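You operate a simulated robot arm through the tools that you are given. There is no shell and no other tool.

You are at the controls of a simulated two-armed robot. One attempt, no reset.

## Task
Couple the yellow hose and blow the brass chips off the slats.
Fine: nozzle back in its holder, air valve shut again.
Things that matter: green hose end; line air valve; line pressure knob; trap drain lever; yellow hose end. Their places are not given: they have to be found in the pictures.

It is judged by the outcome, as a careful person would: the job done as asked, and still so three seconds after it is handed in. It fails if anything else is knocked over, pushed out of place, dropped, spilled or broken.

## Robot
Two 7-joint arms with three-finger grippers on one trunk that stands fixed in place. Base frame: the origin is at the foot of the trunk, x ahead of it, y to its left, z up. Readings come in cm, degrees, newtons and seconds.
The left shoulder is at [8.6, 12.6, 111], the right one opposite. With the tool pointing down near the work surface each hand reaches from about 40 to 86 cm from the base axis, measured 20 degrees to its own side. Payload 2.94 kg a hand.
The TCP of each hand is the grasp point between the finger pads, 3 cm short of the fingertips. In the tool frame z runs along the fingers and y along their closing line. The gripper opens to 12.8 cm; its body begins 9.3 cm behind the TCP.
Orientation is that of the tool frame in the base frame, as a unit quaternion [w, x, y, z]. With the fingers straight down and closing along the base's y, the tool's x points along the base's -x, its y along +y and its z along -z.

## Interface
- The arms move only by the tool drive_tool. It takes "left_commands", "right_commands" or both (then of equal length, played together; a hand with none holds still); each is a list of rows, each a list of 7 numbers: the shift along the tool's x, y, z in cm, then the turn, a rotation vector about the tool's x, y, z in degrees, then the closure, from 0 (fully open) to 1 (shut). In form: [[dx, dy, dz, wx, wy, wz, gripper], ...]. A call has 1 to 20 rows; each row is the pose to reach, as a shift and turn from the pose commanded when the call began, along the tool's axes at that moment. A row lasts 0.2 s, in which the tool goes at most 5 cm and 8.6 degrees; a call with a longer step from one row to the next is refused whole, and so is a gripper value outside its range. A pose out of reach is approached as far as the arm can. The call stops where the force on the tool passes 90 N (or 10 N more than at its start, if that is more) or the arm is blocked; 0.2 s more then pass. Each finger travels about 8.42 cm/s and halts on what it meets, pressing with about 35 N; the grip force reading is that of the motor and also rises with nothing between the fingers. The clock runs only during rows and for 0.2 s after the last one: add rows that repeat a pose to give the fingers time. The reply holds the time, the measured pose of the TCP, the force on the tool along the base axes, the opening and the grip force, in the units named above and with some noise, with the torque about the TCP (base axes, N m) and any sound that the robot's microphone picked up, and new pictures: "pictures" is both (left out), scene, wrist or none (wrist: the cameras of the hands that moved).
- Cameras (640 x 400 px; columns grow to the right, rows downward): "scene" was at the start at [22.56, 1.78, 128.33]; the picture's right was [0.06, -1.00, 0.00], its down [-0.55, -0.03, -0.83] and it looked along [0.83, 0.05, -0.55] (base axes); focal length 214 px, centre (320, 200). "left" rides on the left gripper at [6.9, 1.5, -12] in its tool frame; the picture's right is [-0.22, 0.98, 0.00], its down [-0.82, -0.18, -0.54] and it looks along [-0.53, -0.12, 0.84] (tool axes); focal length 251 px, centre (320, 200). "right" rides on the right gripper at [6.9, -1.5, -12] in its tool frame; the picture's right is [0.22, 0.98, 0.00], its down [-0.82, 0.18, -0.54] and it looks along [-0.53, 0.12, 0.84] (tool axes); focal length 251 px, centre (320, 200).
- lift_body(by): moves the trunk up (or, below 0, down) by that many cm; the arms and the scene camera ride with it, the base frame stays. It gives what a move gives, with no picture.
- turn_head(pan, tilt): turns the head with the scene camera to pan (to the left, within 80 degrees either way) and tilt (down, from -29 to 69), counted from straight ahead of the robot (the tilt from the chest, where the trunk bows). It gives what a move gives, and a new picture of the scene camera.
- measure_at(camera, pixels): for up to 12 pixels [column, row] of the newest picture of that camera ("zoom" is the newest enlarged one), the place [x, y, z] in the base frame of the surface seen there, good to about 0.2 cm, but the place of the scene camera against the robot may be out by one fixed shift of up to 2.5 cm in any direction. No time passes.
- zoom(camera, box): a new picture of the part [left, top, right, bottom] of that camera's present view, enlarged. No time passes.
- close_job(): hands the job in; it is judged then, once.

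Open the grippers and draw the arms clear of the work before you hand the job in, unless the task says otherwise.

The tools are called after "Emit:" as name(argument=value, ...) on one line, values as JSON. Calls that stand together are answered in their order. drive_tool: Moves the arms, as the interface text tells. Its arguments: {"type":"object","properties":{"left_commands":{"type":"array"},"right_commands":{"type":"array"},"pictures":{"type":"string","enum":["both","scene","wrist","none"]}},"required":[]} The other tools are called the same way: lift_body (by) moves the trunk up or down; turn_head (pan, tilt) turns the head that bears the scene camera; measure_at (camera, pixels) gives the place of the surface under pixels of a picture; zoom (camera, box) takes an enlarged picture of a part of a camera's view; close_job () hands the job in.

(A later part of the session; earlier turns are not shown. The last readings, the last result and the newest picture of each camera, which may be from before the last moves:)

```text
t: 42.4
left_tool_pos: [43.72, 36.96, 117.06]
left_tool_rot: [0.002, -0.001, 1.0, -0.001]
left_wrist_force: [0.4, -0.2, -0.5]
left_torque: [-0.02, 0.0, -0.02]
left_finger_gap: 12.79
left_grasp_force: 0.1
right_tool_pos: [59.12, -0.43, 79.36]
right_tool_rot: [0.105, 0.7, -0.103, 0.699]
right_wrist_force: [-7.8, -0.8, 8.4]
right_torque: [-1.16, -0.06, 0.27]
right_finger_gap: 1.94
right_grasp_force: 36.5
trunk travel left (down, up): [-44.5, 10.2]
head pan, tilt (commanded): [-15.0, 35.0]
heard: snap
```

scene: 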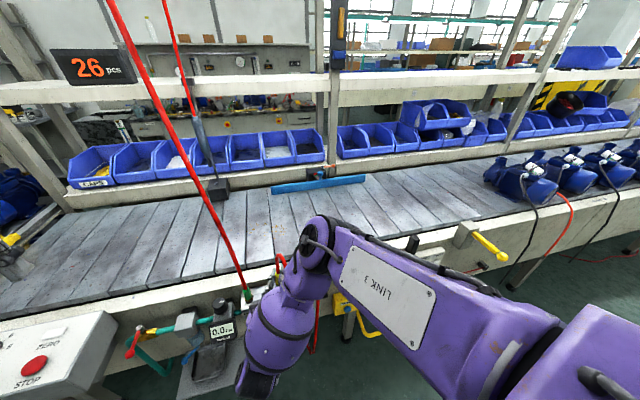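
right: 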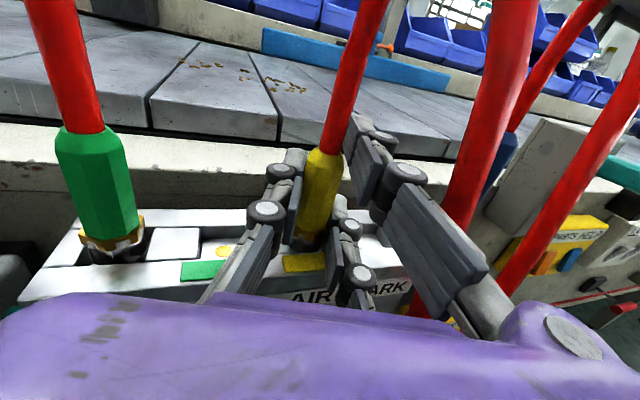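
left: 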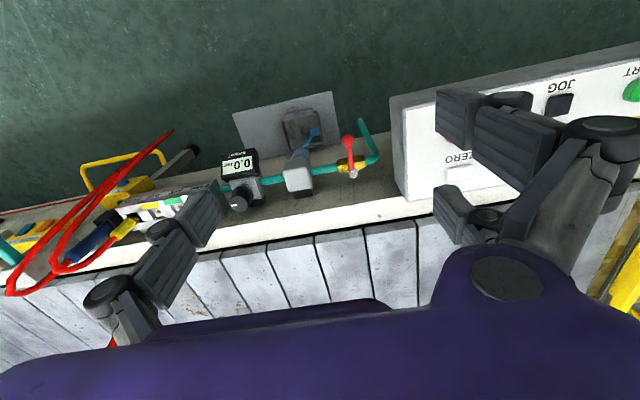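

A snap was heard: the coupling has engaged. I zoom to check seat depth, then push a hair more is not needed; next release.

Emit:
zoom(camera="right", box=[250, 170, 400, 310])

Emit:
drive_tool(right_commands=[[0, 0, 0, 0, 0, 0, 0.9], [0, 0, 0, 0, 0, 0, 0.8], [0, 0, 0, 0, 0, 0, 0.7], [0, 0, 0, 0, 0, 0, 0.55], [0, 0, 0, 0, 0, 0, 0.45]], pictures="wrist")

```text
2.86 times, centred on (325, 240) of right
```

zoom: 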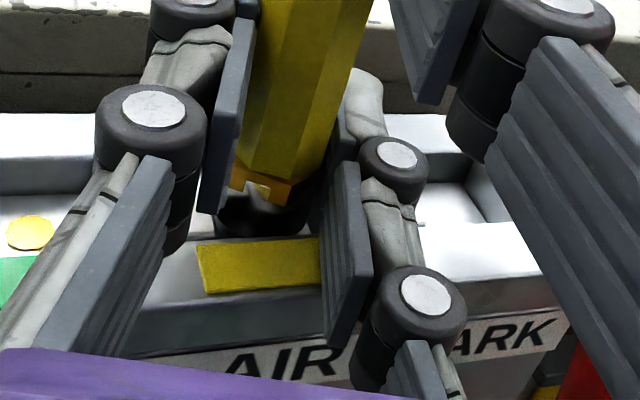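

```text
t: 43.6
left_tool_pos: [43.99, 36.9, 116.94]
left_tool_rot: [0.0, -0.001, 1.0, 0.0]
left_wrist_force: [0.6, 0.7, 0.3]
left_torque: [-0.02, 0.0, -0.01]
left_finger_gap: 12.83
left_grasp_force: 0.0
right_tool_pos: [59.15, -0.38, 79.35]
right_tool_rot: [0.103, 0.699, -0.104, 0.7]
right_wrist_force: [0.2, -0.6, -0.3]
right_torque: [0.02, -0.02, 0.01]
right_finger_gap: 7.04
right_grasp_force: 0.0
trunk travel left (down, up): [-44.5, 10.2]
head pan, tilt (commanded): [-15.0, 35.0]
```

right: 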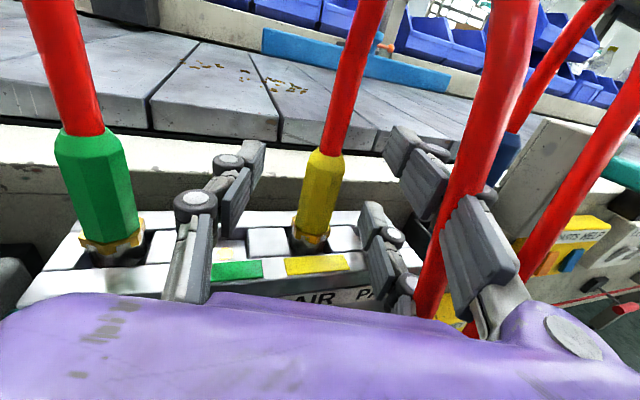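

The plug stands seated in AIR-yellow. Before withdrawing I check where the hose drop passes relative to the fingers.

Emit:
zoom(camera="right", box=[340, 80, 560, 330])

Emit:
measure_at(camera="right", pixels=[[505, 60], [487, 120], [478, 160], [460, 200], [440, 255], [428, 300], [480, 240], [410, 180], [380, 260], [325, 160], [560, 220], [395, 155]])

```text
1.60 times, centred on (450, 205) of right
```

zoom: 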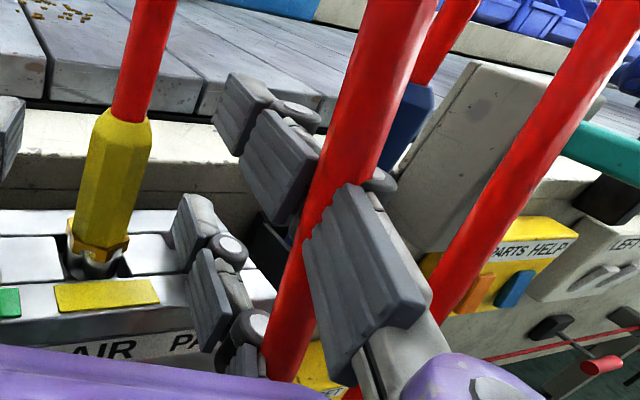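

```text
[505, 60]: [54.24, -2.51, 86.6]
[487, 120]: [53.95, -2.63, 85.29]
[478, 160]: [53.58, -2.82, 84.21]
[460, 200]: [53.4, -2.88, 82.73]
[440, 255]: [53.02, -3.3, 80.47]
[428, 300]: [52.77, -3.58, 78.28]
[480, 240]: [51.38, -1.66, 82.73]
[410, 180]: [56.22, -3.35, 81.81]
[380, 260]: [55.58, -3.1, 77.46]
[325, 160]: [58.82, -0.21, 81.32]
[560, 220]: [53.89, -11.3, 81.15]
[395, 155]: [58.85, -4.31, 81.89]
```

The hose line passes through the finger space without deflection, so I simply raise the hand straight up off the plug by 13 cm.

Emit:
drive_tool(right_commands=[[2, 0, 0, 0, 0, 0, 0.4], [5, 0, 0, 0, 0, 0, 0.4], [9, 0, 0, 0, 0, 0, 0.4], [13, 0, 0, 0, 0, 0, 0.4]], pictures="both")

```text
t: 44.6
left_tool_pos: [43.92, 36.92, 117.11]
left_tool_rot: [0.001, -0.001, 1.0, 0.0]
left_wrist_force: [-0.6, 0.3, 0.1]
left_torque: [0.01, 0.0, -0.01]
left_finger_gap: 12.8
left_grasp_force: 0.1
right_tool_pos: [59.28, -0.4, 92.44]
right_tool_rot: [0.104, 0.699, -0.104, 0.699]
right_wrist_force: [-0.2, 0.8, 0.5]
right_torque: [0.02, 0.03, 0.01]
right_finger_gap: 7.68
right_grasp_force: 0.1
trunk travel left (down, up): [-44.5, 10.2]
head pan, tilt (commanded): [-15.0, 35.0]
```

scene: 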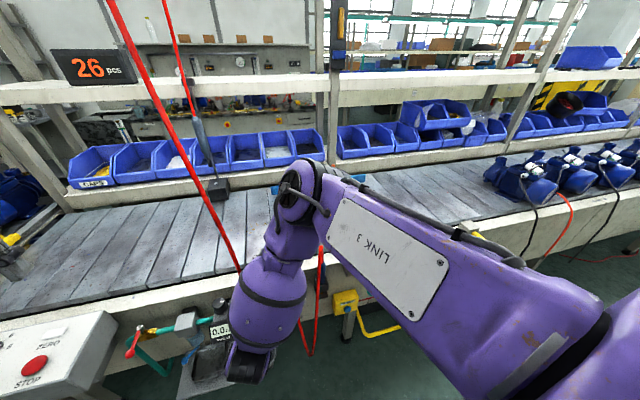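
right: 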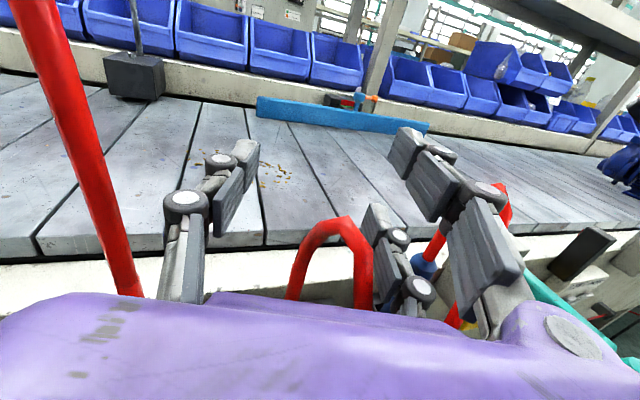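

Now I move over to above the nozzle at about (60,-14.6), rising to z≈98.

Emit:
drive_tool(right_commands=[[4, 1.5, 0.5, 0, 0, 0, 0.4], [6, 5, 1.8, 0, 0, 0, 0.4], [6, 9.2, 3.3, 0, 0, 0, 0.4], [6, 13.36, 4.9, 0, 0, 0, 0.4]], pictures="wrist")

```text
t: 45.6
left_tool_pos: [44.03, 36.7, 117.02]
left_tool_rot: [0.0, -0.001, 1.0, 0.001]
left_wrist_force: [-0.6, -0.1, 0.0]
left_torque: [0.08, 0.02, 0.02]
left_finger_gap: 12.8
left_grasp_force: 0.0
right_tool_pos: [60.05, -14.64, 98.42]
right_tool_rot: [0.103, 0.7, -0.104, 0.699]
right_wrist_force: [-0.4, 0.0, 0.1]
right_torque: [-0.01, 0.0, 0.05]
right_finger_gap: 7.64
right_grasp_force: 0.1
trunk travel left (down, up): [-44.5, 10.2]
head pan, tilt (commanded): [-15.0, 35.0]
```

right: 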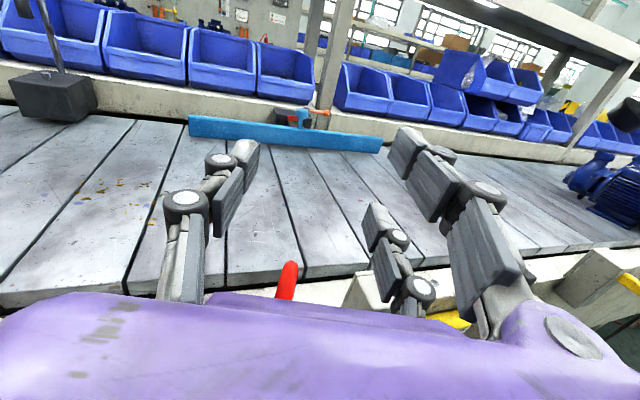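

I check the neighbouring grey block (375,285) height before descending, since the −y fingers pass close to it.

Emit:
measure_at(camera="right", pixels=[[358, 290], [372, 278], [375, 300], [445, 280], [288, 275], [285, 290], [350, 300], [600, 265], [440, 320]])

Emit:
zoom(camera="right", box=[260, 190, 480, 330])

```text
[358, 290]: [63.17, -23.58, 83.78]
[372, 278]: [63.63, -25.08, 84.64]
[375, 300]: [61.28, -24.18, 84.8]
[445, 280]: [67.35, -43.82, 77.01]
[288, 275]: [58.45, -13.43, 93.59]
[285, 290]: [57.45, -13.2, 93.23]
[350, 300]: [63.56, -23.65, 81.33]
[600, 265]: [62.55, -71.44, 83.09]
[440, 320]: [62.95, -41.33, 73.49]
```

```text
2.86 times, centred on (370, 260) of right
```

zoom: 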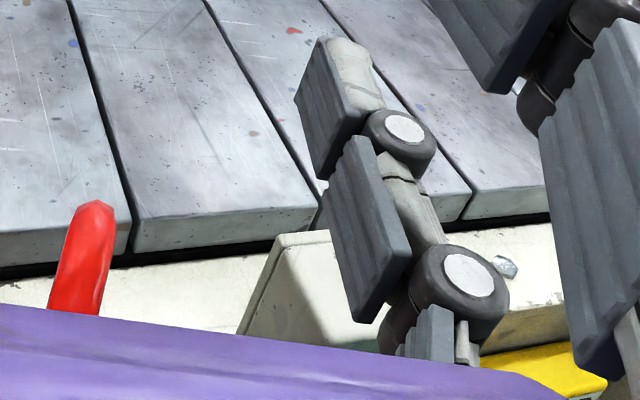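

The block's near side is at y≈-23.6, top z≈84.8; the fingers will clear it by ~2 cm. I descend to z≈90.

Emit:
drive_tool(right_commands=[[-3, 0, 0, 0, 0, 0, 0.42], [-6, 0, 0, 0, 0, 0, 0.42], [-8.5, 0, 0, 0, 0, 0, 0.42]], pictures="wrist")

```text
t: 46.4
left_tool_pos: [43.96, 36.85, 116.98]
left_tool_rot: [0.0, -0.001, 1.0, -0.001]
left_wrist_force: [-0.3, 1.5, -0.2]
left_torque: [0.04, -0.02, 0.0]
left_finger_gap: 12.81
left_grasp_force: 0.1
right_tool_pos: [60.09, -14.58, 89.74]
right_tool_rot: [0.105, 0.699, -0.104, 0.699]
right_wrist_force: [0.7, -0.6, 0.0]
right_torque: [0.01, 0.0, 0.02]
right_finger_gap: 7.43
right_grasp_force: 0.0
trunk travel left (down, up): [-44.5, 10.2]
head pan, tilt (commanded): [-15.0, 35.0]
```

right: 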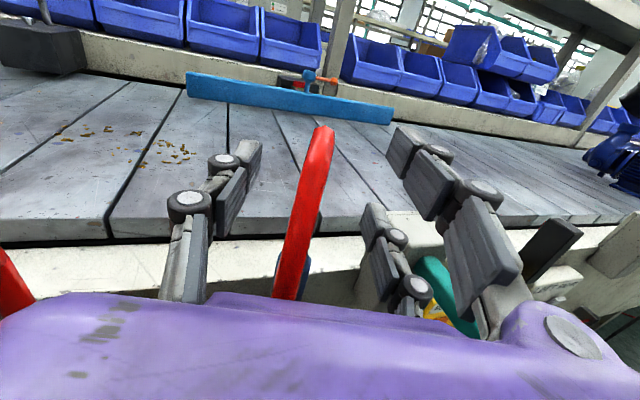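

The hose loop hides the nozzle from here. I descend a bit more, to z≈86.5, still above the nozzle's gripping zone, to see it.

Emit:
drive_tool(right_commands=[[-1.6, 0, 0, 0, 0, 0, 0.4], [-3.2, 0, 0, 0, 0, 0, 0.4]], pictures="wrist")

Emit:
zoom(camera="right", box=[200, 150, 420, 320])

```text
t: 47.0
left_tool_pos: [43.98, 36.91, 116.95]
left_tool_rot: [0.0, -0.001, 1.0, 0.0]
left_wrist_force: [-0.1, -0.8, 1.1]
left_torque: [0.0, -0.01, 0.02]
left_finger_gap: 12.81
left_grasp_force: 0.0
right_tool_pos: [60.07, -14.57, 86.64]
right_tool_rot: [0.103, 0.7, -0.103, 0.7]
right_wrist_force: [-0.6, -0.2, 0.1]
right_torque: [0.0, 0.0, -0.01]
right_finger_gap: 7.67
right_grasp_force: 0.0
trunk travel left (down, up): [-44.5, 10.2]
head pan, tilt (commanded): [-15.0, 35.0]
```

right: 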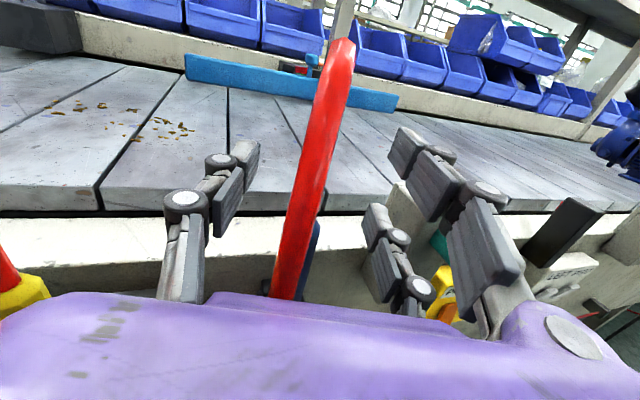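

```text
2.35 times, centred on (310, 235) of right
```

zoom: 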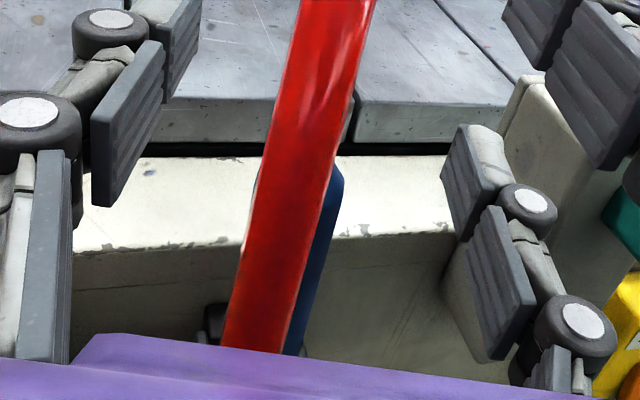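

The nozzle's edges peek out on both sides of the hose (zoom columns ≈255–343 at row 190), so its width is about 2.6 cm. I measure the visible blue strip.

Emit:
measure_at(camera="zoom", pixels=[[338, 185], [334, 215], [325, 250], [312, 290], [300, 330], [257, 185], [330, 175], [212, 320], [210, 340], [255, 200]])

Emit:
turn_head(pan=-5, tilt=55)

```text
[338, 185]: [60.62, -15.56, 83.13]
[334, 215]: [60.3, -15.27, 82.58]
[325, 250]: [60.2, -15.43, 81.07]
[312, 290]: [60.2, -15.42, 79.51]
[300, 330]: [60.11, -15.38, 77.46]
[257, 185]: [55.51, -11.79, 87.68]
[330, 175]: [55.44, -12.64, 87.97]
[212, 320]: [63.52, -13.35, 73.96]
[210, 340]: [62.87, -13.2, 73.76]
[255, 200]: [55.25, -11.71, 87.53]
```

```text
t: 47.9
left_tool_pos: [44.06, 36.92, 117.02]
left_tool_rot: [0.0, -0.001, 1.0, 0.0]
left_wrist_force: [-0.4, 0.9, 0.3]
left_torque: [0.03, -0.01, 0.01]
left_finger_gap: 12.8
left_grasp_force: 0.1
right_tool_pos: [60.06, -14.56, 86.63]
right_tool_rot: [0.104, 0.7, -0.102, 0.699]
right_wrist_force: [0.1, 0.7, -0.2]
right_torque: [0.0, 0.0, 0.0]
right_finger_gap: 7.66
right_grasp_force: 0.0
trunk travel left (down, up): [-44.5, 10.2]
head pan, tilt (commanded): [-5.0, 55.0]
```

scene: 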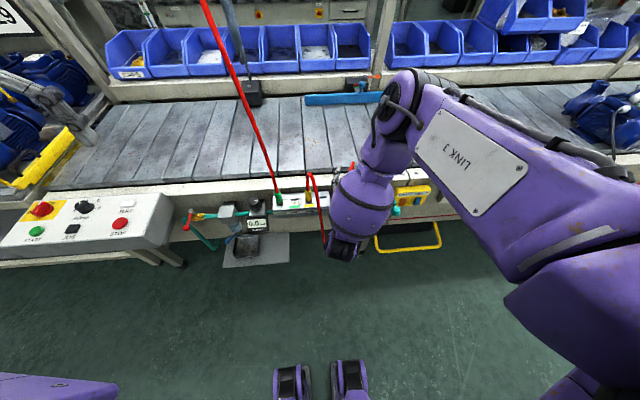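

Nozzle axis comes out at about (61.25,-14.7). I centre on it and descend to z≈81.3, fingers still open at 7.7 cm.

Emit:
drive_tool(right_commands=[[0, -0.22, 0.47, 0, 0, 0, 0.4], [-1.8, -0.22, 0.47, 0, 0, 0, 0.4], [-3.6, -0.22, 0.47, 0, 0, 0, 0.4], [-5.34, -0.22, 0.47, 0, 0, 0, 0.4]], pictures="wrist")

Emit:
zoom(camera="right", box=[180, 130, 460, 310])

```text
t: 48.9
left_tool_pos: [44.04, 36.9, 116.94]
left_tool_rot: [0.0, -0.002, 1.0, 0.0]
left_wrist_force: [0.1, -0.6, -0.9]
left_torque: [-0.03, -0.01, 0.01]
left_finger_gap: 12.81
left_grasp_force: 0.0
right_tool_pos: [60.4, -14.2, 81.38]
right_tool_rot: [0.107, 0.7, -0.106, 0.698]
right_wrist_force: [0.1, 0.7, 1.2]
right_torque: [0.0, 0.0, 0.03]
right_finger_gap: 7.68
right_grasp_force: 0.1
trunk travel left (down, up): [-44.5, 10.2]
head pan, tilt (commanded): [-5.0, 55.0]
```

right: 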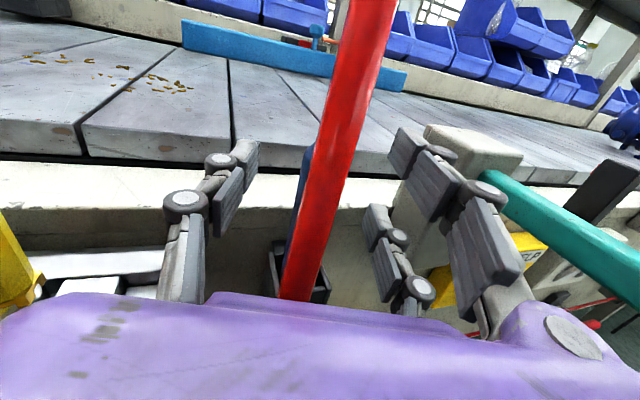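

```text
2.22 times, centred on (320, 220) of right
```

zoom: 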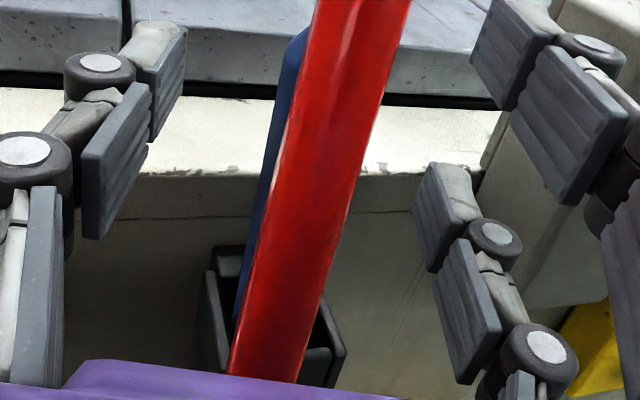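

I take a fresh reading to see whether the pose is settled.

Emit:
drive_tool(right_commands=[[0, 0, 0, 0, 0, 0, 0.4]], pictures="wrist")

Emit:
measure_at(camera="right", pixels=[[306, 155], [302, 175], [297, 200], [292, 230], [288, 250], [272, 255], [278, 245], [325, 275], [370, 240], [232, 180], [440, 180], [312, 30]])

```text
t: 49.2
left_tool_pos: [44.05, 36.77, 117.05]
left_tool_rot: [0.0, -0.001, 1.0, 0.001]
left_wrist_force: [-0.1, 0.3, 0.6]
left_torque: [0.01, -0.04, -0.03]
left_finger_gap: 12.8
left_grasp_force: 0.1
right_tool_pos: [60.53, -14.24, 81.25]
right_tool_rot: [0.108, 0.701, -0.107, 0.697]
right_wrist_force: [-0.8, 0.2, 0.0]
right_torque: [-0.03, -0.04, 0.01]
right_finger_gap: 7.66
right_grasp_force: 0.1
trunk travel left (down, up): [-44.5, 10.2]
head pan, tilt (commanded): [-5.0, 55.0]
```

right: 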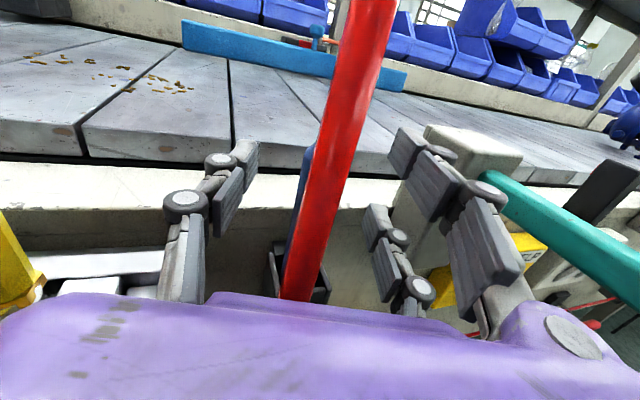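

```text
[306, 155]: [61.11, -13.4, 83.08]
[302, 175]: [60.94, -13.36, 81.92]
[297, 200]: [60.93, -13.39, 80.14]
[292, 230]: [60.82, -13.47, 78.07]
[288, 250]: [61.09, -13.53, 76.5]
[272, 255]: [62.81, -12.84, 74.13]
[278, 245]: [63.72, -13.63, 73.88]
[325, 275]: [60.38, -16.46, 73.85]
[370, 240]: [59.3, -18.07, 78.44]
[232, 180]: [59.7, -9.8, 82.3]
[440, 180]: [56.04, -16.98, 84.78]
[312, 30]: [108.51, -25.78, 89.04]
```

Left and right limb measurements agree: nozzle axis (61.24,-14.7). I correct by +0.24 along tool y and close.

Emit:
drive_tool(right_commands=[[0, 0.24, -0.1, 0, 0, 0, 0.4], [0, 0.24, -0.1, 0, 0, 0, 0.55], [0, 0.24, -0.1, 0, 0, 0, 0.68], [0, 0.24, -0.1, 0, 0, 0, 0.78], [0, 0.24, -0.1, 0, 0, 0, 0.9], [0, 0.24, -0.1, 0, 0, 0, 1.0], [0, 0.24, -0.1, 0, 0, 0, 1.0]], pictures="wrist")

```text
t: 50.9
left_tool_pos: [44.03, 36.8, 117.04]
left_tool_rot: [0.0, -0.001, 1.0, 0.0]
left_wrist_force: [0.3, -0.1, 0.8]
left_torque: [0.02, -0.01, -0.01]
left_finger_gap: 12.8
left_grasp_force: 0.1
right_tool_pos: [60.44, -14.28, 81.39]
right_tool_rot: [0.107, 0.699, -0.107, 0.699]
right_wrist_force: [-0.4, -1.8, 1.7]
right_torque: [-0.25, 0.07, 0.02]
right_finger_gap: 2.39
right_grasp_force: 35.5
right hand out of reach, approached as far as the arm can: row 1, 2, 3, 4, 5, 6, 7
trunk travel left (down, up): [-44.5, 10.2]
head pan, tilt (commanded): [-5.0, 55.0]
```

right: 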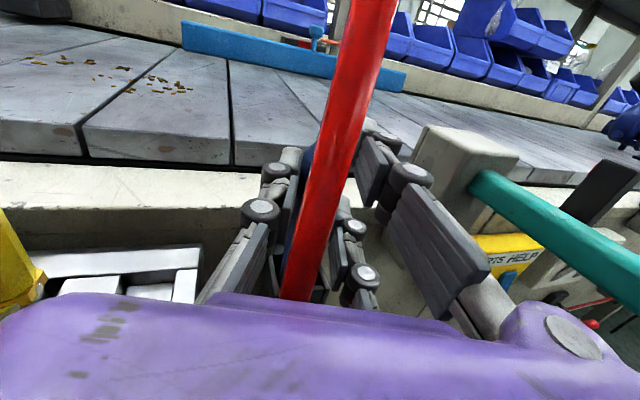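

Nozzle gripped (gap 2.39 cm, 35 N). I lift it straight out of the holder slowly.

Emit:
drive_tool(right_commands=[[0.7, 0, 0, 0, 0, 0, 1], [1.5, 0, 0, 0, 0, 0, 1], [3, 0, 0, 0, 0, 0, 1], [5, 0, 0, 0, 0, 0, 1], [7.5, 0, 0, 0, 0, 0, 1], [10, 0, 0, 0, 0, 0, 1], [12.5, 0, 0, 0, 0, 0, 1]], pictures="both")

```text
t: 52.5
left_tool_pos: [44.05, 36.89, 117.05]
left_tool_rot: [0.0, -0.001, 1.0, 0.0]
left_wrist_force: [0.1, 0.2, 1.2]
left_torque: [0.0, 0.01, -0.01]
left_finger_gap: 12.83
left_grasp_force: 0.2
right_tool_pos: [60.34, -14.41, 93.94]
right_tool_rot: [0.105, 0.7, -0.103, 0.699]
right_wrist_force: [-0.4, 0.0, -0.2]
right_torque: [0.02, 0.01, 0.01]
right_finger_gap: 2.34
right_grasp_force: 35.0
trunk travel left (down, up): [-44.5, 10.2]
head pan, tilt (commanded): [-5.0, 55.0]
```

scene: 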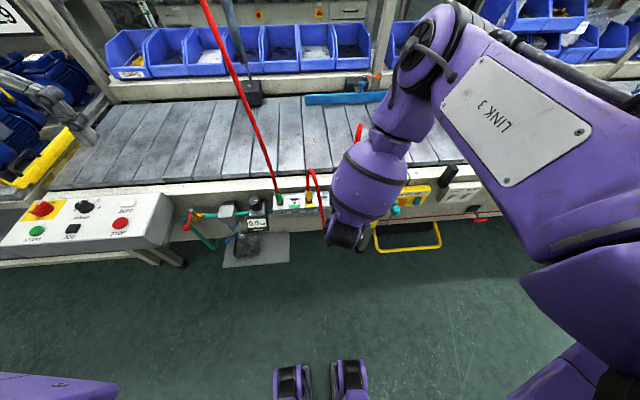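
right: 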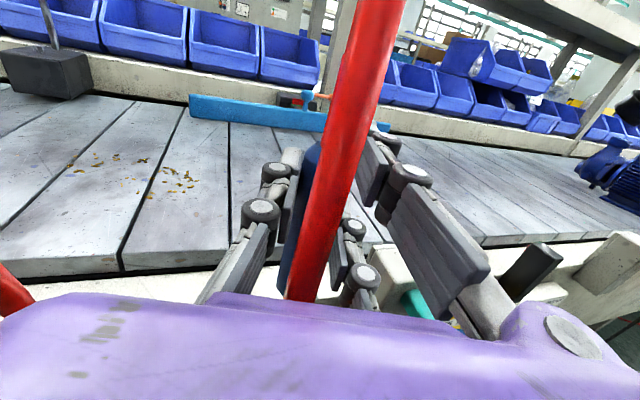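

The nozzle is out. I look at it from the left wrist camera and the scene camera to learn its length and tip.

Emit:
drive_tool(left_commands=[[0, 0, 0, 0, 0, 0, 0]], right_commands=[[2, 0, 0, 0, 0, 0, 1]], pictures="both")

Emit:
zoom(camera="scene", box=[250, 80, 450, 260])

```text
t: 52.9
left_tool_pos: [44.03, 36.95, 117.03]
left_tool_rot: [0.001, -0.001, 1.0, 0.001]
left_wrist_force: [-1.2, -0.1, 0.2]
left_torque: [0.03, -0.02, 0.0]
left_finger_gap: 12.8
left_grasp_force: 0.2
right_tool_pos: [60.32, -14.27, 95.98]
right_tool_rot: [0.104, 0.699, -0.104, 0.699]
right_wrist_force: [-0.1, -0.1, -1.1]
right_torque: [-0.01, 0.03, 0.04]
right_finger_gap: 2.35
right_grasp_force: 35.2
trunk travel left (down, up): [-44.5, 10.2]
head pan, tilt (commanded): [-5.0, 55.0]
```

scene: 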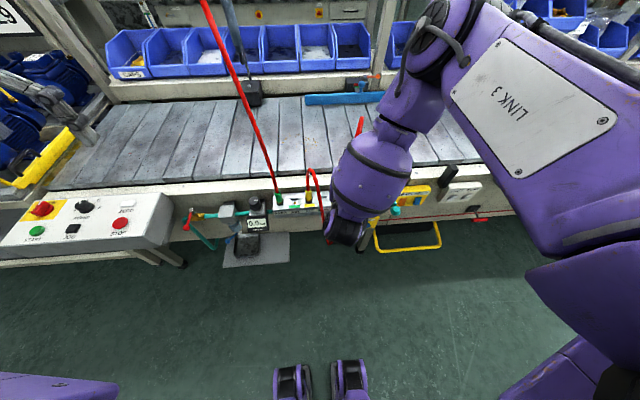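
right: 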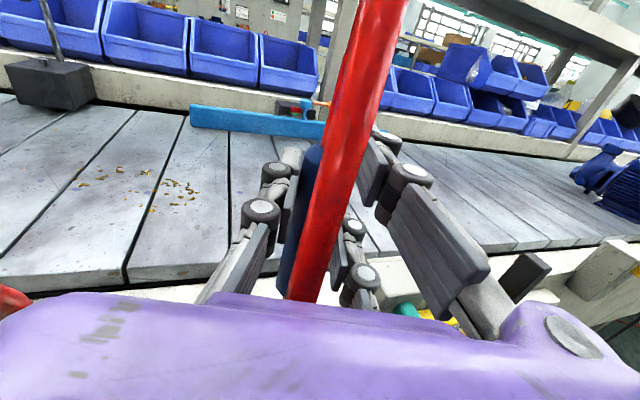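
left: 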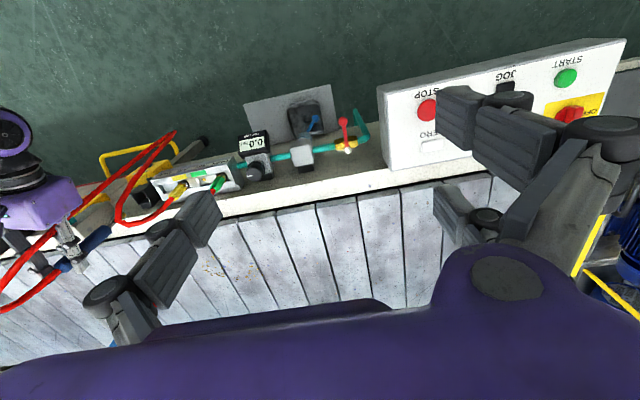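

```text
2.22 times, centred on (350, 170) of scene
```

zoom: 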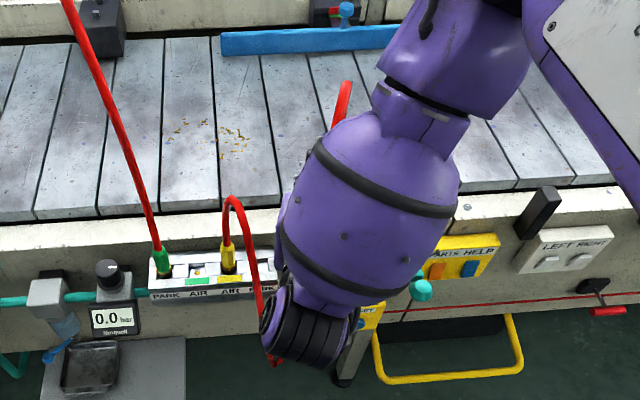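

The left camera shows the nozzle in the right hand near (85,245). I zoom there.

Emit:
zoom(camera="left", box=[0, 170, 140, 320])

Emit:
measure_at(camera="left", pixels=[[106, 232], [100, 235], [90, 243], [80, 250], [65, 266], [70, 255], [72, 248], [60, 270]])

```text
2.67 times, centred on (70, 245) of left
```

zoom: 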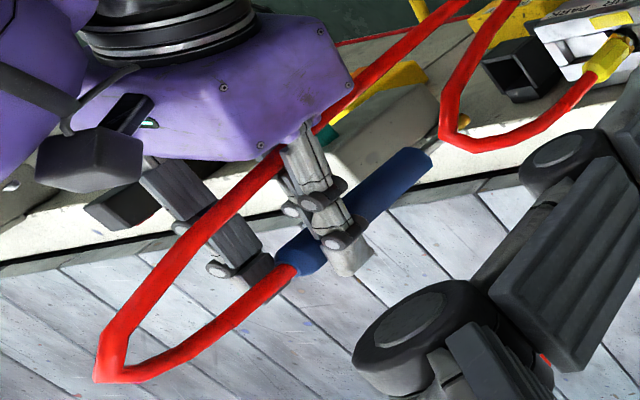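

```text
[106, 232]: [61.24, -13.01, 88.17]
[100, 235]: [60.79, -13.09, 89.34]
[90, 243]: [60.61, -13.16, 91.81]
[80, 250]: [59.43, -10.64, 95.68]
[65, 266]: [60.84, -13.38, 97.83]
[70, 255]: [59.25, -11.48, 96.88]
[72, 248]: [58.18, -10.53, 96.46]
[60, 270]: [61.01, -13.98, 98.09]
```

The nozzle body is ~11.5 cm long with a thin brass tip; the tip is about 10.7 cm below the TCP. I carry it forward-left over the conveyor, tip well above the slats (z≈80).

Emit:
drive_tool(right_commands=[[3, -1, 0.5, 0, 0, 0, 1], [6, -4, 1.8, 0, 0, 0, 1], [6, -8, 3.5, 0, 0, 0, 1], [6, -12, 5.3, 0, 0, 0, 1]], pictures="wrist")

```text
t: 53.9
left_tool_pos: [44.1, 36.82, 116.9]
left_tool_rot: [-0.001, -0.001, 1.0, -0.001]
left_wrist_force: [0.1, -0.3, -0.8]
left_torque: [0.0, 0.01, -0.02]
left_finger_gap: 12.81
left_grasp_force: 0.0
right_tool_pos: [68.84, -4.09, 101.84]
right_tool_rot: [0.104, 0.7, -0.103, 0.699]
right_wrist_force: [1.3, 0.9, -2.1]
right_torque: [-0.01, -0.03, -0.02]
right_finger_gap: 2.34
right_grasp_force: 34.9
trunk travel left (down, up): [-44.5, 10.2]
head pan, tilt (commanded): [-5.0, 55.0]
```

right: 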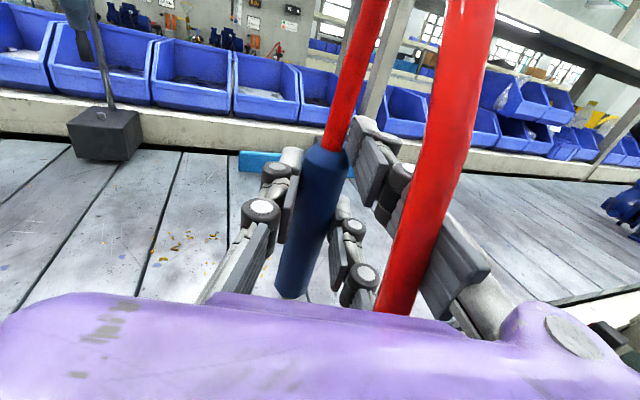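

All reachable so far. I test pitching the hand up (nozzle tip swinging forward) by 17°.

Emit:
drive_tool(right_commands=[[0, 0, 0, 0, 8.5, 0, 1], [0, 0, 0, 0, 17, 0, 1]], pictures="none")

```text
t: 54.5
left_tool_pos: [44.09, 36.8, 116.9]
left_tool_rot: [0.0, -0.001, 1.0, 0.001]
left_wrist_force: [-0.1, 0.0, -0.2]
left_torque: [-0.01, -0.01, -0.01]
left_finger_gap: 12.8
left_grasp_force: 0.2
right_tool_pos: [68.78, -4.25, 101.97]
right_tool_rot: [0.117, 0.589, -0.086, 0.795]
right_wrist_force: [-0.5, -0.9, -1.3]
right_torque: [-0.02, 0.02, -0.01]
right_finger_gap: 2.35
right_grasp_force: 35.0
trunk travel left (down, up): [-44.5, 10.2]
head pan, tilt (commanded): [-5.0, 55.0]
```

Reachable. I add another 17°.

Emit:
drive_tool(right_commands=[[0, 0, 0, 0, 8.5, 0, 1], [0, 0, 0, 0, 17, 0, 1]], pictures="both")

```text
t: 55.0
left_tool_pos: [44.0, 36.84, 116.92]
left_tool_rot: [0.0, 0.0, 1.0, -0.001]
left_wrist_force: [0.2, 0.4, 0.2]
left_torque: [-0.01, 0.01, -0.02]
left_finger_gap: 12.81
left_grasp_force: 0.1
right_tool_pos: [72.83, -2.39, 102.07]
right_tool_rot: [0.135, 0.47, -0.079, 0.869]
right_wrist_force: [0.2, 0.0, -0.7]
right_torque: [0.02, 0.0, -0.03]
right_finger_gap: 2.34
right_grasp_force: 35.5
right hand out of reach, approached as far as the arm can: row 1, 2
trunk travel left (down, up): [-44.5, 10.2]
head pan, tilt (commanded): [-5.0, 55.0]
```

scene: 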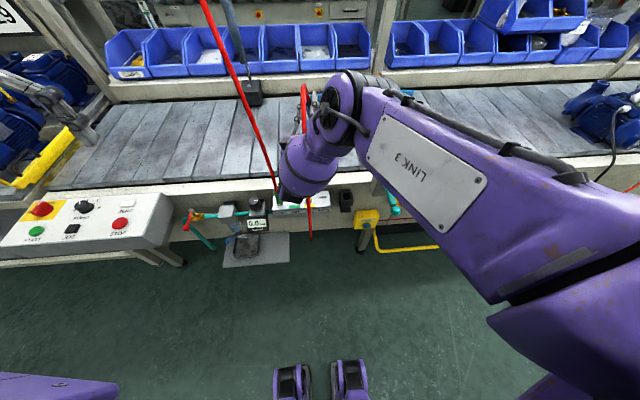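
right: 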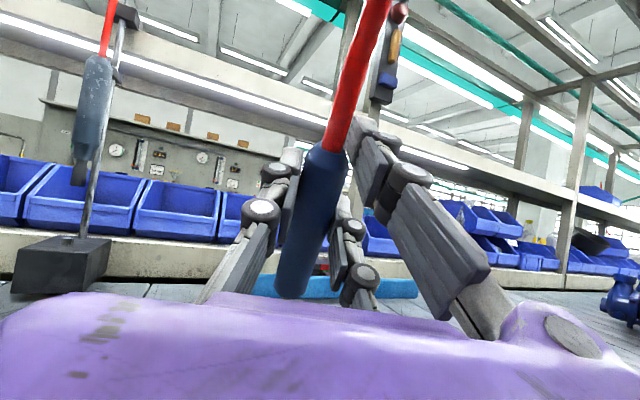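

The arm reached ~33° upward pitch by moving further out to x≈72.8. I bring it down toward TCP ≈(68,-5,97) with this orientation and see if it holds.

Emit:
drive_tool(right_commands=[[-0.7, 1.3, -1.95, 0, 0, 0, 1], [-1.4, 2.7, -3.9, 0, 0, 0, 1], [-2.1, 4.0, -5.86, 0, 0, 0, 1]], pictures="both")

```text
t: 55.9
left_tool_pos: [44.07, 36.89, 116.98]
left_tool_rot: [0.0, 0.0, 1.0, 0.0]
left_wrist_force: [-0.1, -0.8, 0.3]
left_torque: [0.0, 0.02, 0.03]
left_finger_gap: 12.79
left_grasp_force: 0.1
right_tool_pos: [71.57, -2.21, 97.65]
right_tool_rot: [0.138, 0.476, -0.088, 0.864]
right_wrist_force: [0.1, 0.1, -1.8]
right_torque: [0.03, 0.03, 0.04]
right_finger_gap: 2.37
right_grasp_force: 34.4
right hand out of reach, approached as far as the arm can: row 1, 2, 3
trunk travel left (down, up): [-44.5, 10.2]
head pan, tilt (commanded): [-5.0, 55.0]
```

scene: 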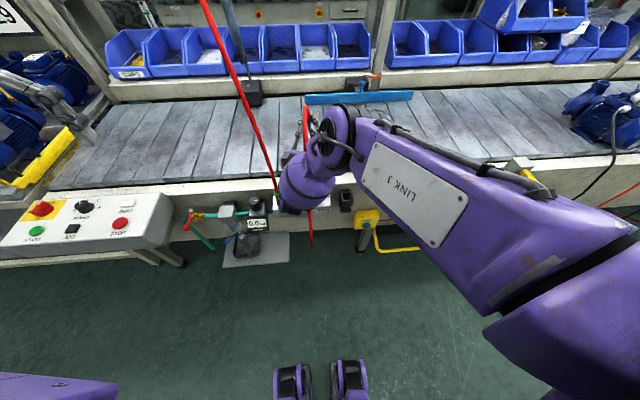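
right: 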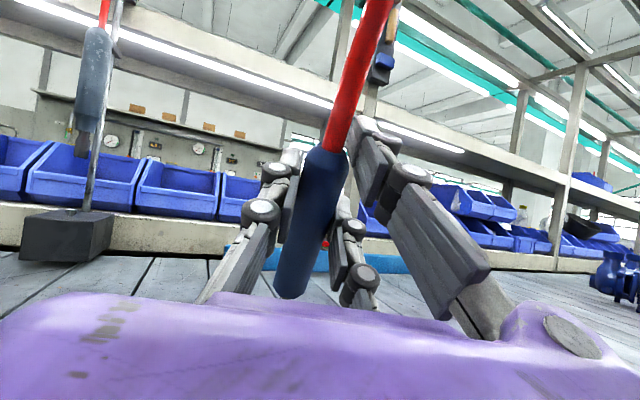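

The arm's limit at this pitch is x≈71.5. I relax the pitch by 12° and shift slightly back/right to have some margin before opening the valve.

Emit:
drive_tool(right_commands=[[0, 0, 0, 0, -6, 0, 1], [0.5, 1.35, -0.7, 0, -12, 0, 1], [0.96, 2.7, -1.44, 0, -12, 0, 1]], pictures="both")

```text
t: 56.6
left_tool_pos: [43.88, 36.87, 116.88]
left_tool_rot: [0.0, -0.001, 1.0, 0.001]
left_wrist_force: [-0.2, 1.3, 0.9]
left_torque: [0.0, -0.01, 0.0]
left_finger_gap: 12.8
left_grasp_force: 0.1
right_tool_pos: [69.19, -4.24, 97.61]
right_tool_rot: [0.127, 0.565, -0.101, 0.809]
right_wrist_force: [-1.1, -0.4, -1.7]
right_torque: [0.0, 0.02, 0.01]
right_finger_gap: 2.34
right_grasp_force: 34.6
trunk travel left (down, up): [-44.5, 10.2]
head pan, tilt (commanded): [-5.0, 55.0]
```

scene: 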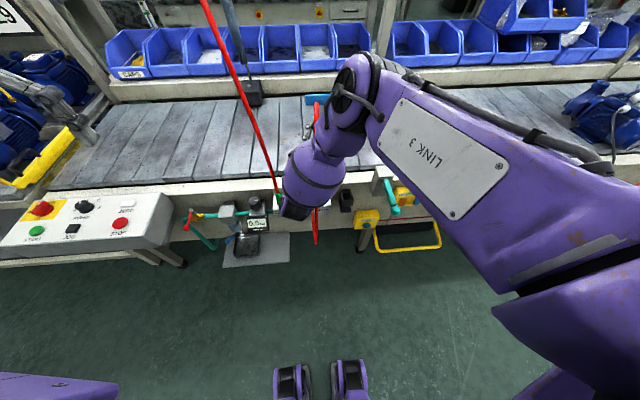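
right: 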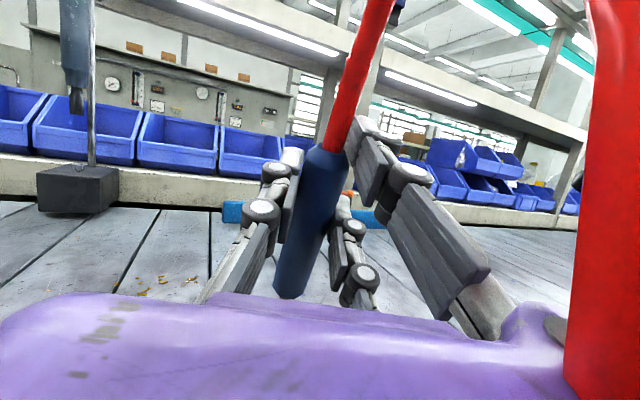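

The right hand holds the nozzle at a 20° forward tilt aimed just before the chips. Now the left hand: I bring it above the valve lever (rod x≈53–58, y≈39.9, z≈75), gap closed to ~4 cm, stopping at z≈88 to look.

Emit:
drive_tool(left_commands=[[-1.7, 0.5, 4.5, 0, 0, 0, 0.2], [-3.4, 1, 9, 0, 0, 0, 0.4], [-5.1, 1.5, 13.5, 0, 0, 0, 0.6], [-6.8, 2, 18, 0, 0, 0, 0.69], [-8.5, 2.5, 22.5, 0, 0, 0, 0.69], [-10.15, 3.05, 27, 0, 0, 0, 0.69], [-10.15, 3.05, 29, 0, 0, 0, 0.69]], pictures="both")

```text
t: 58.2
left_tool_pos: [54.28, 39.95, 87.95]
left_tool_rot: [0.0, -0.001, 1.0, 0.0]
left_wrist_force: [0.0, 0.4, 0.2]
left_torque: [0.03, 0.05, -0.02]
left_finger_gap: 3.97
left_grasp_force: 0.1
right_tool_pos: [69.18, -4.31, 97.66]
right_tool_rot: [0.127, 0.564, -0.101, 0.81]
right_wrist_force: [-0.3, 0.3, -1.3]
right_torque: [0.01, 0.06, -0.03]
right_finger_gap: 2.33
right_grasp_force: 35.4
trunk travel left (down, up): [-44.5, 10.2]
head pan, tilt (commanded): [-5.0, 55.0]
```

scene: 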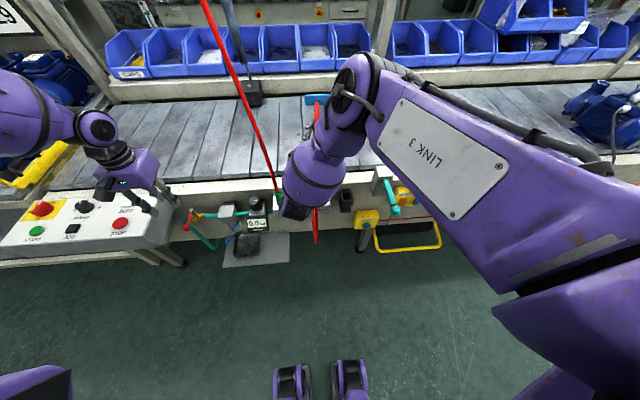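
left: 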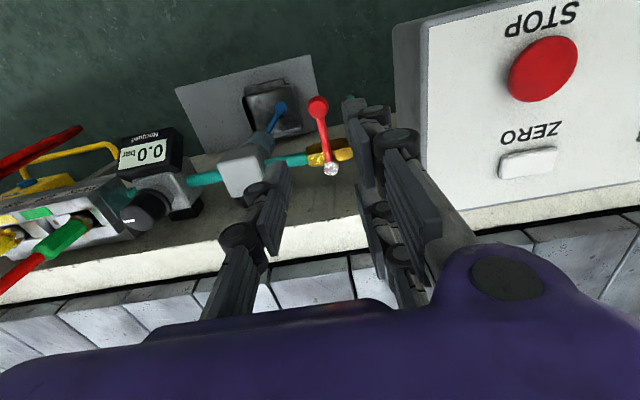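

I zoom on the valve in the left view and measure lever, stem and pipe.

Emit:
zoom(camera="left", box=[220, 70, 400, 210])

Emit:
measure_at(camera="left", pixels=[[317, 104], [322, 130], [327, 155], [331, 169], [308, 106], [328, 104], [315, 162], [345, 154], [295, 160], [240, 180], [262, 145], [427, 130]])

```text
2.86 times, centred on (310, 140) of left
```

zoom: 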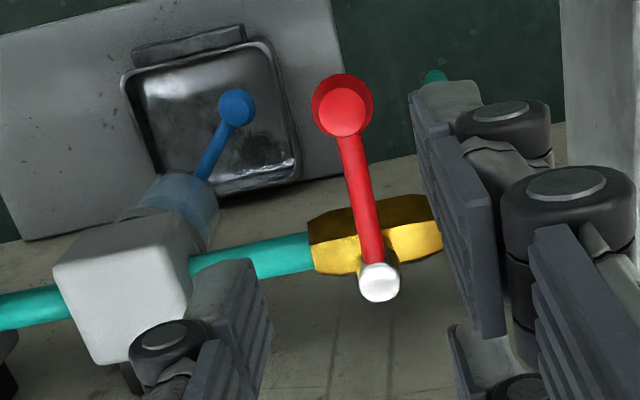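

```text
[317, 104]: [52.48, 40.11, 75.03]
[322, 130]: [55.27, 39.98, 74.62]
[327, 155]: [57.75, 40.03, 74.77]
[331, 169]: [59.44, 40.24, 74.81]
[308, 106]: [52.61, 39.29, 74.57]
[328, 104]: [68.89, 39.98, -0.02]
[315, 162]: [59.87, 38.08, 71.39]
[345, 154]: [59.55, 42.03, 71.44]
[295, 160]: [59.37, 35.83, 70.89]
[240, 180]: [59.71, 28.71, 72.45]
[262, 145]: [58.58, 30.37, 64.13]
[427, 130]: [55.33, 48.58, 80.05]
```

Lever top is at z≈74.8, brass body top 71.4, pipe top 70.9, trap top 72.5. I descend to z≈77 (fingertips ≈74) straddling the lever with a 4 cm gap.

Emit:
drive_tool(left_commands=[[0, 0.1, 4, 0, 0, 0, 0.69], [0, 0.1, 8, 0, 0, 0, 0.69], [0, 0.1, 10, 0, 0, 0, 0.69], [0, 0.1, 11, 0, 0, 0, 0.69]], pictures="wrist")

```text
t: 59.2
left_tool_pos: [53.31, 40.15, 78.22]
left_tool_rot: [0.001, -0.001, 1.0, 0.0]
left_wrist_force: [0.0, -0.8, 1.0]
left_torque: [0.01, 0.02, 0.01]
left_finger_gap: 3.97
left_grasp_force: 0.1
left hand out of reach, approached as far as the arm can: row 3, 4
right_tool_pos: [69.14, -4.32, 97.59]
right_tool_rot: [0.127, 0.564, -0.101, 0.81]
right_wrist_force: [-0.3, 0.1, -1.6]
right_torque: [-0.02, 0.01, 0.01]
right_finger_gap: 2.34
right_grasp_force: 34.8
trunk travel left (down, up): [-44.5, 10.2]
head pan, tilt (commanded): [-5.0, 55.0]
```

left: 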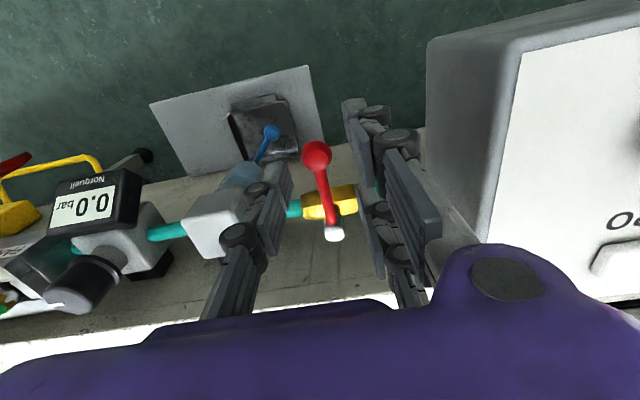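

The left arm bottoms out at z≈78 with the trunk this high. I raise both hands by 6 cm and then lower the trunk by 6 cm so the left hand can reach down to the lever.

Emit:
drive_tool(left_commands=[[-0.3, 0, -2, 0, 0, 0, 0.69], [-0.6, 0, -4, 0, 0, 0, 0.69], [-0.9, 0, -6, 0, 0, 0, 0.69]], right_commands=[[1.88, -0.04, 0.68, 0, 0, 0, 1], [3.76, -0.08, 1.37, 0, 0, 0, 1], [5.64, -0.12, 2.05, 0, 0, 0, 1]], pictures="none")

```text
t: 60.0
left_tool_pos: [54.11, 40.23, 84.36]
left_tool_rot: [0.001, -0.001, 1.0, 0.001]
left_wrist_force: [-1.1, 0.6, -0.4]
left_torque: [0.01, -0.03, -0.02]
left_finger_gap: 3.97
left_grasp_force: 0.1
right_tool_pos: [69.07, -4.25, 103.72]
right_tool_rot: [0.129, 0.564, -0.103, 0.809]
right_wrist_force: [-0.5, -0.8, -1.5]
right_torque: [-0.04, 0.05, 0.0]
right_finger_gap: 2.35
right_grasp_force: 34.7
trunk travel left (down, up): [-44.5, 10.2]
head pan, tilt (commanded): [-5.0, 55.0]
```

Both hands rose as planned without reach warnings. Now I lower the trunk by 6 cm.

Emit:
lift_body(by=-6)

```text
t: 61.0
left_tool_pos: [54.11, 40.05, 78.22]
left_tool_rot: [0.0, -0.002, 1.0, 0.0]
left_wrist_force: [0.6, 0.0, 0.3]
left_torque: [-0.02, 0.01, -0.01]
left_finger_gap: 3.97
left_grasp_force: 0.1
right_tool_pos: [69.15, -4.2, 97.12]
right_tool_rot: [0.128, 0.57, -0.101, 0.805]
right_wrist_force: [-1.1, -0.1, -0.4]
right_torque: [0.03, 0.02, 0.0]
right_finger_gap: 2.31
right_grasp_force: 34.6
trunk travel left (down, up): [-38.5, 16.2]
head pan, tilt (commanded): [-5.0, 55.0]
```

Now the left hand goes down to z≈76.5 around the lever.

Emit:
drive_tool(left_commands=[[0, 0, 0.8, 0, 0, 0, 0.69], [0, 0, 1.6, 0, 0, 0, 0.69], [0, 0, 1.6, 0, 0, 0, 0.69]], pictures="both")

Emit:
zoom(camera="left", box=[220, 100, 440, 290])

```text
t: 61.9
left_tool_pos: [54.13, 40.11, 76.62]
left_tool_rot: [-0.001, -0.002, 1.0, 0.0]
left_wrist_force: [1.3, 0.6, -0.3]
left_torque: [0.03, -0.01, -0.02]
left_finger_gap: 3.96
left_grasp_force: 0.1
right_tool_pos: [69.17, -4.18, 97.0]
right_tool_rot: [0.129, 0.571, -0.102, 0.805]
right_wrist_force: [0.1, -1.0, -1.5]
right_torque: [-0.02, 0.02, 0.0]
right_finger_gap: 2.35
right_grasp_force: 34.8
trunk travel left (down, up): [-38.5, 16.2]
head pan, tilt (commanded): [-5.0, 55.0]
```

scene: 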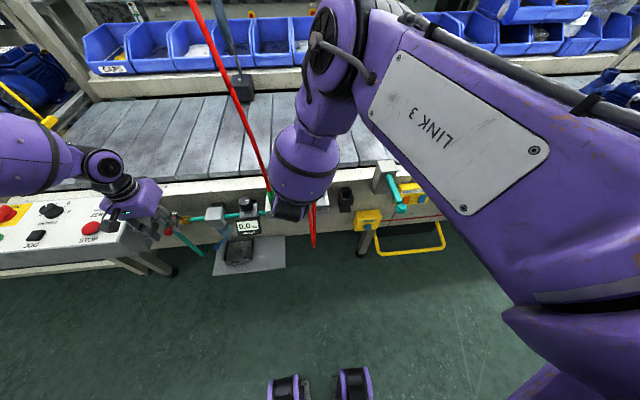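
left: 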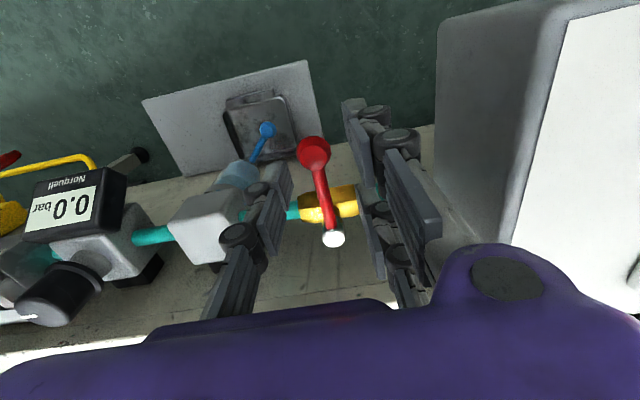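

```text
2.11 times, centred on (330, 195) of left
```

zoom: 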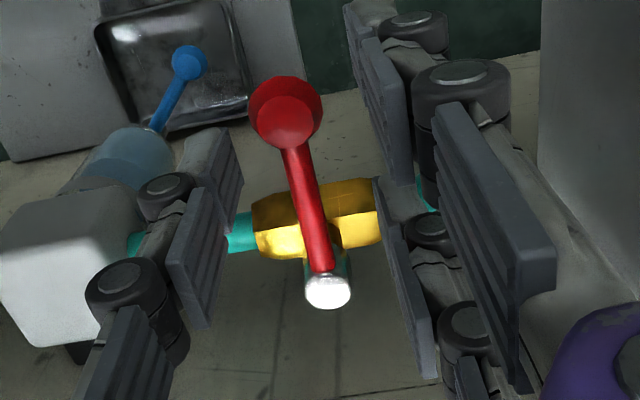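

The lever lies between thumb and fingers. I narrow the gap to 2.5 cm and try the first 16° turn toward −y (counter-clockwise seen from above), watching the force.

Emit:
drive_tool(left_commands=[[0, 0, 0, 0, 0, 0, 0.75], [0, 0, 0, 0, 0, 0, 0.8], [-0.05, -0.75, 0, 0, 0, -8, 0.8], [-0.21, -1.48, 0, 0, 0, -16, 0.8]], pictures="both")

Emit:
zoom(camera="left", box=[220, 100, 440, 290])

```text
t: 62.9
left_tool_pos: [54.47, 38.72, 76.64]
left_tool_rot: [0.0, -0.142, 0.99, 0.0]
left_wrist_force: [-0.7, 0.7, 0.1]
left_torque: [0.03, 0.04, 0.01]
left_finger_gap: 2.59
left_grasp_force: 0.6
right_tool_pos: [69.13, -4.19, 96.98]
right_tool_rot: [0.128, 0.571, -0.101, 0.805]
right_wrist_force: [0.0, 0.0, -2.4]
right_torque: [0.02, 0.0, 0.01]
right_finger_gap: 2.33
right_grasp_force: 34.9
trunk travel left (down, up): [-38.5, 16.2]
head pan, tilt (commanded): [-5.0, 55.0]
```

scene: 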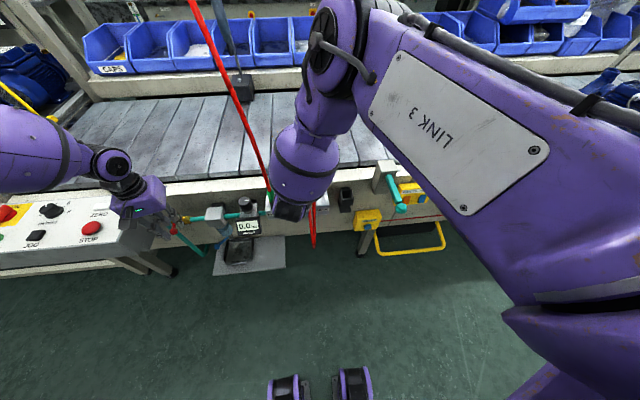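
left: 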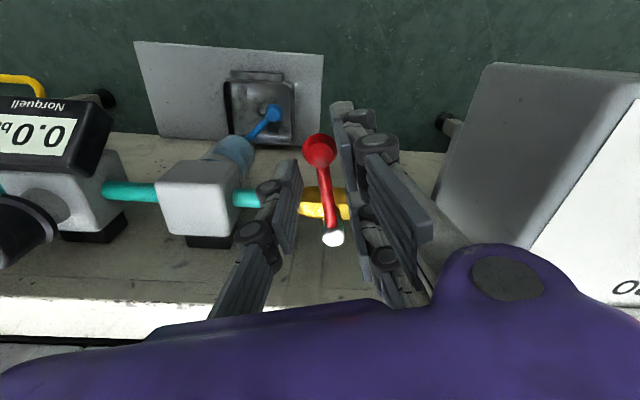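

```text
2.11 times, centred on (330, 195) of left
```

zoom: 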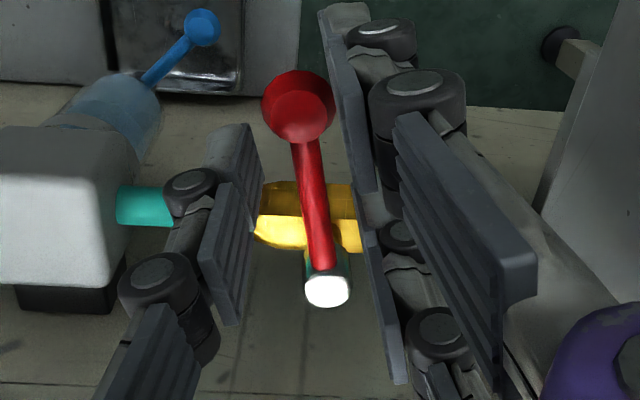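

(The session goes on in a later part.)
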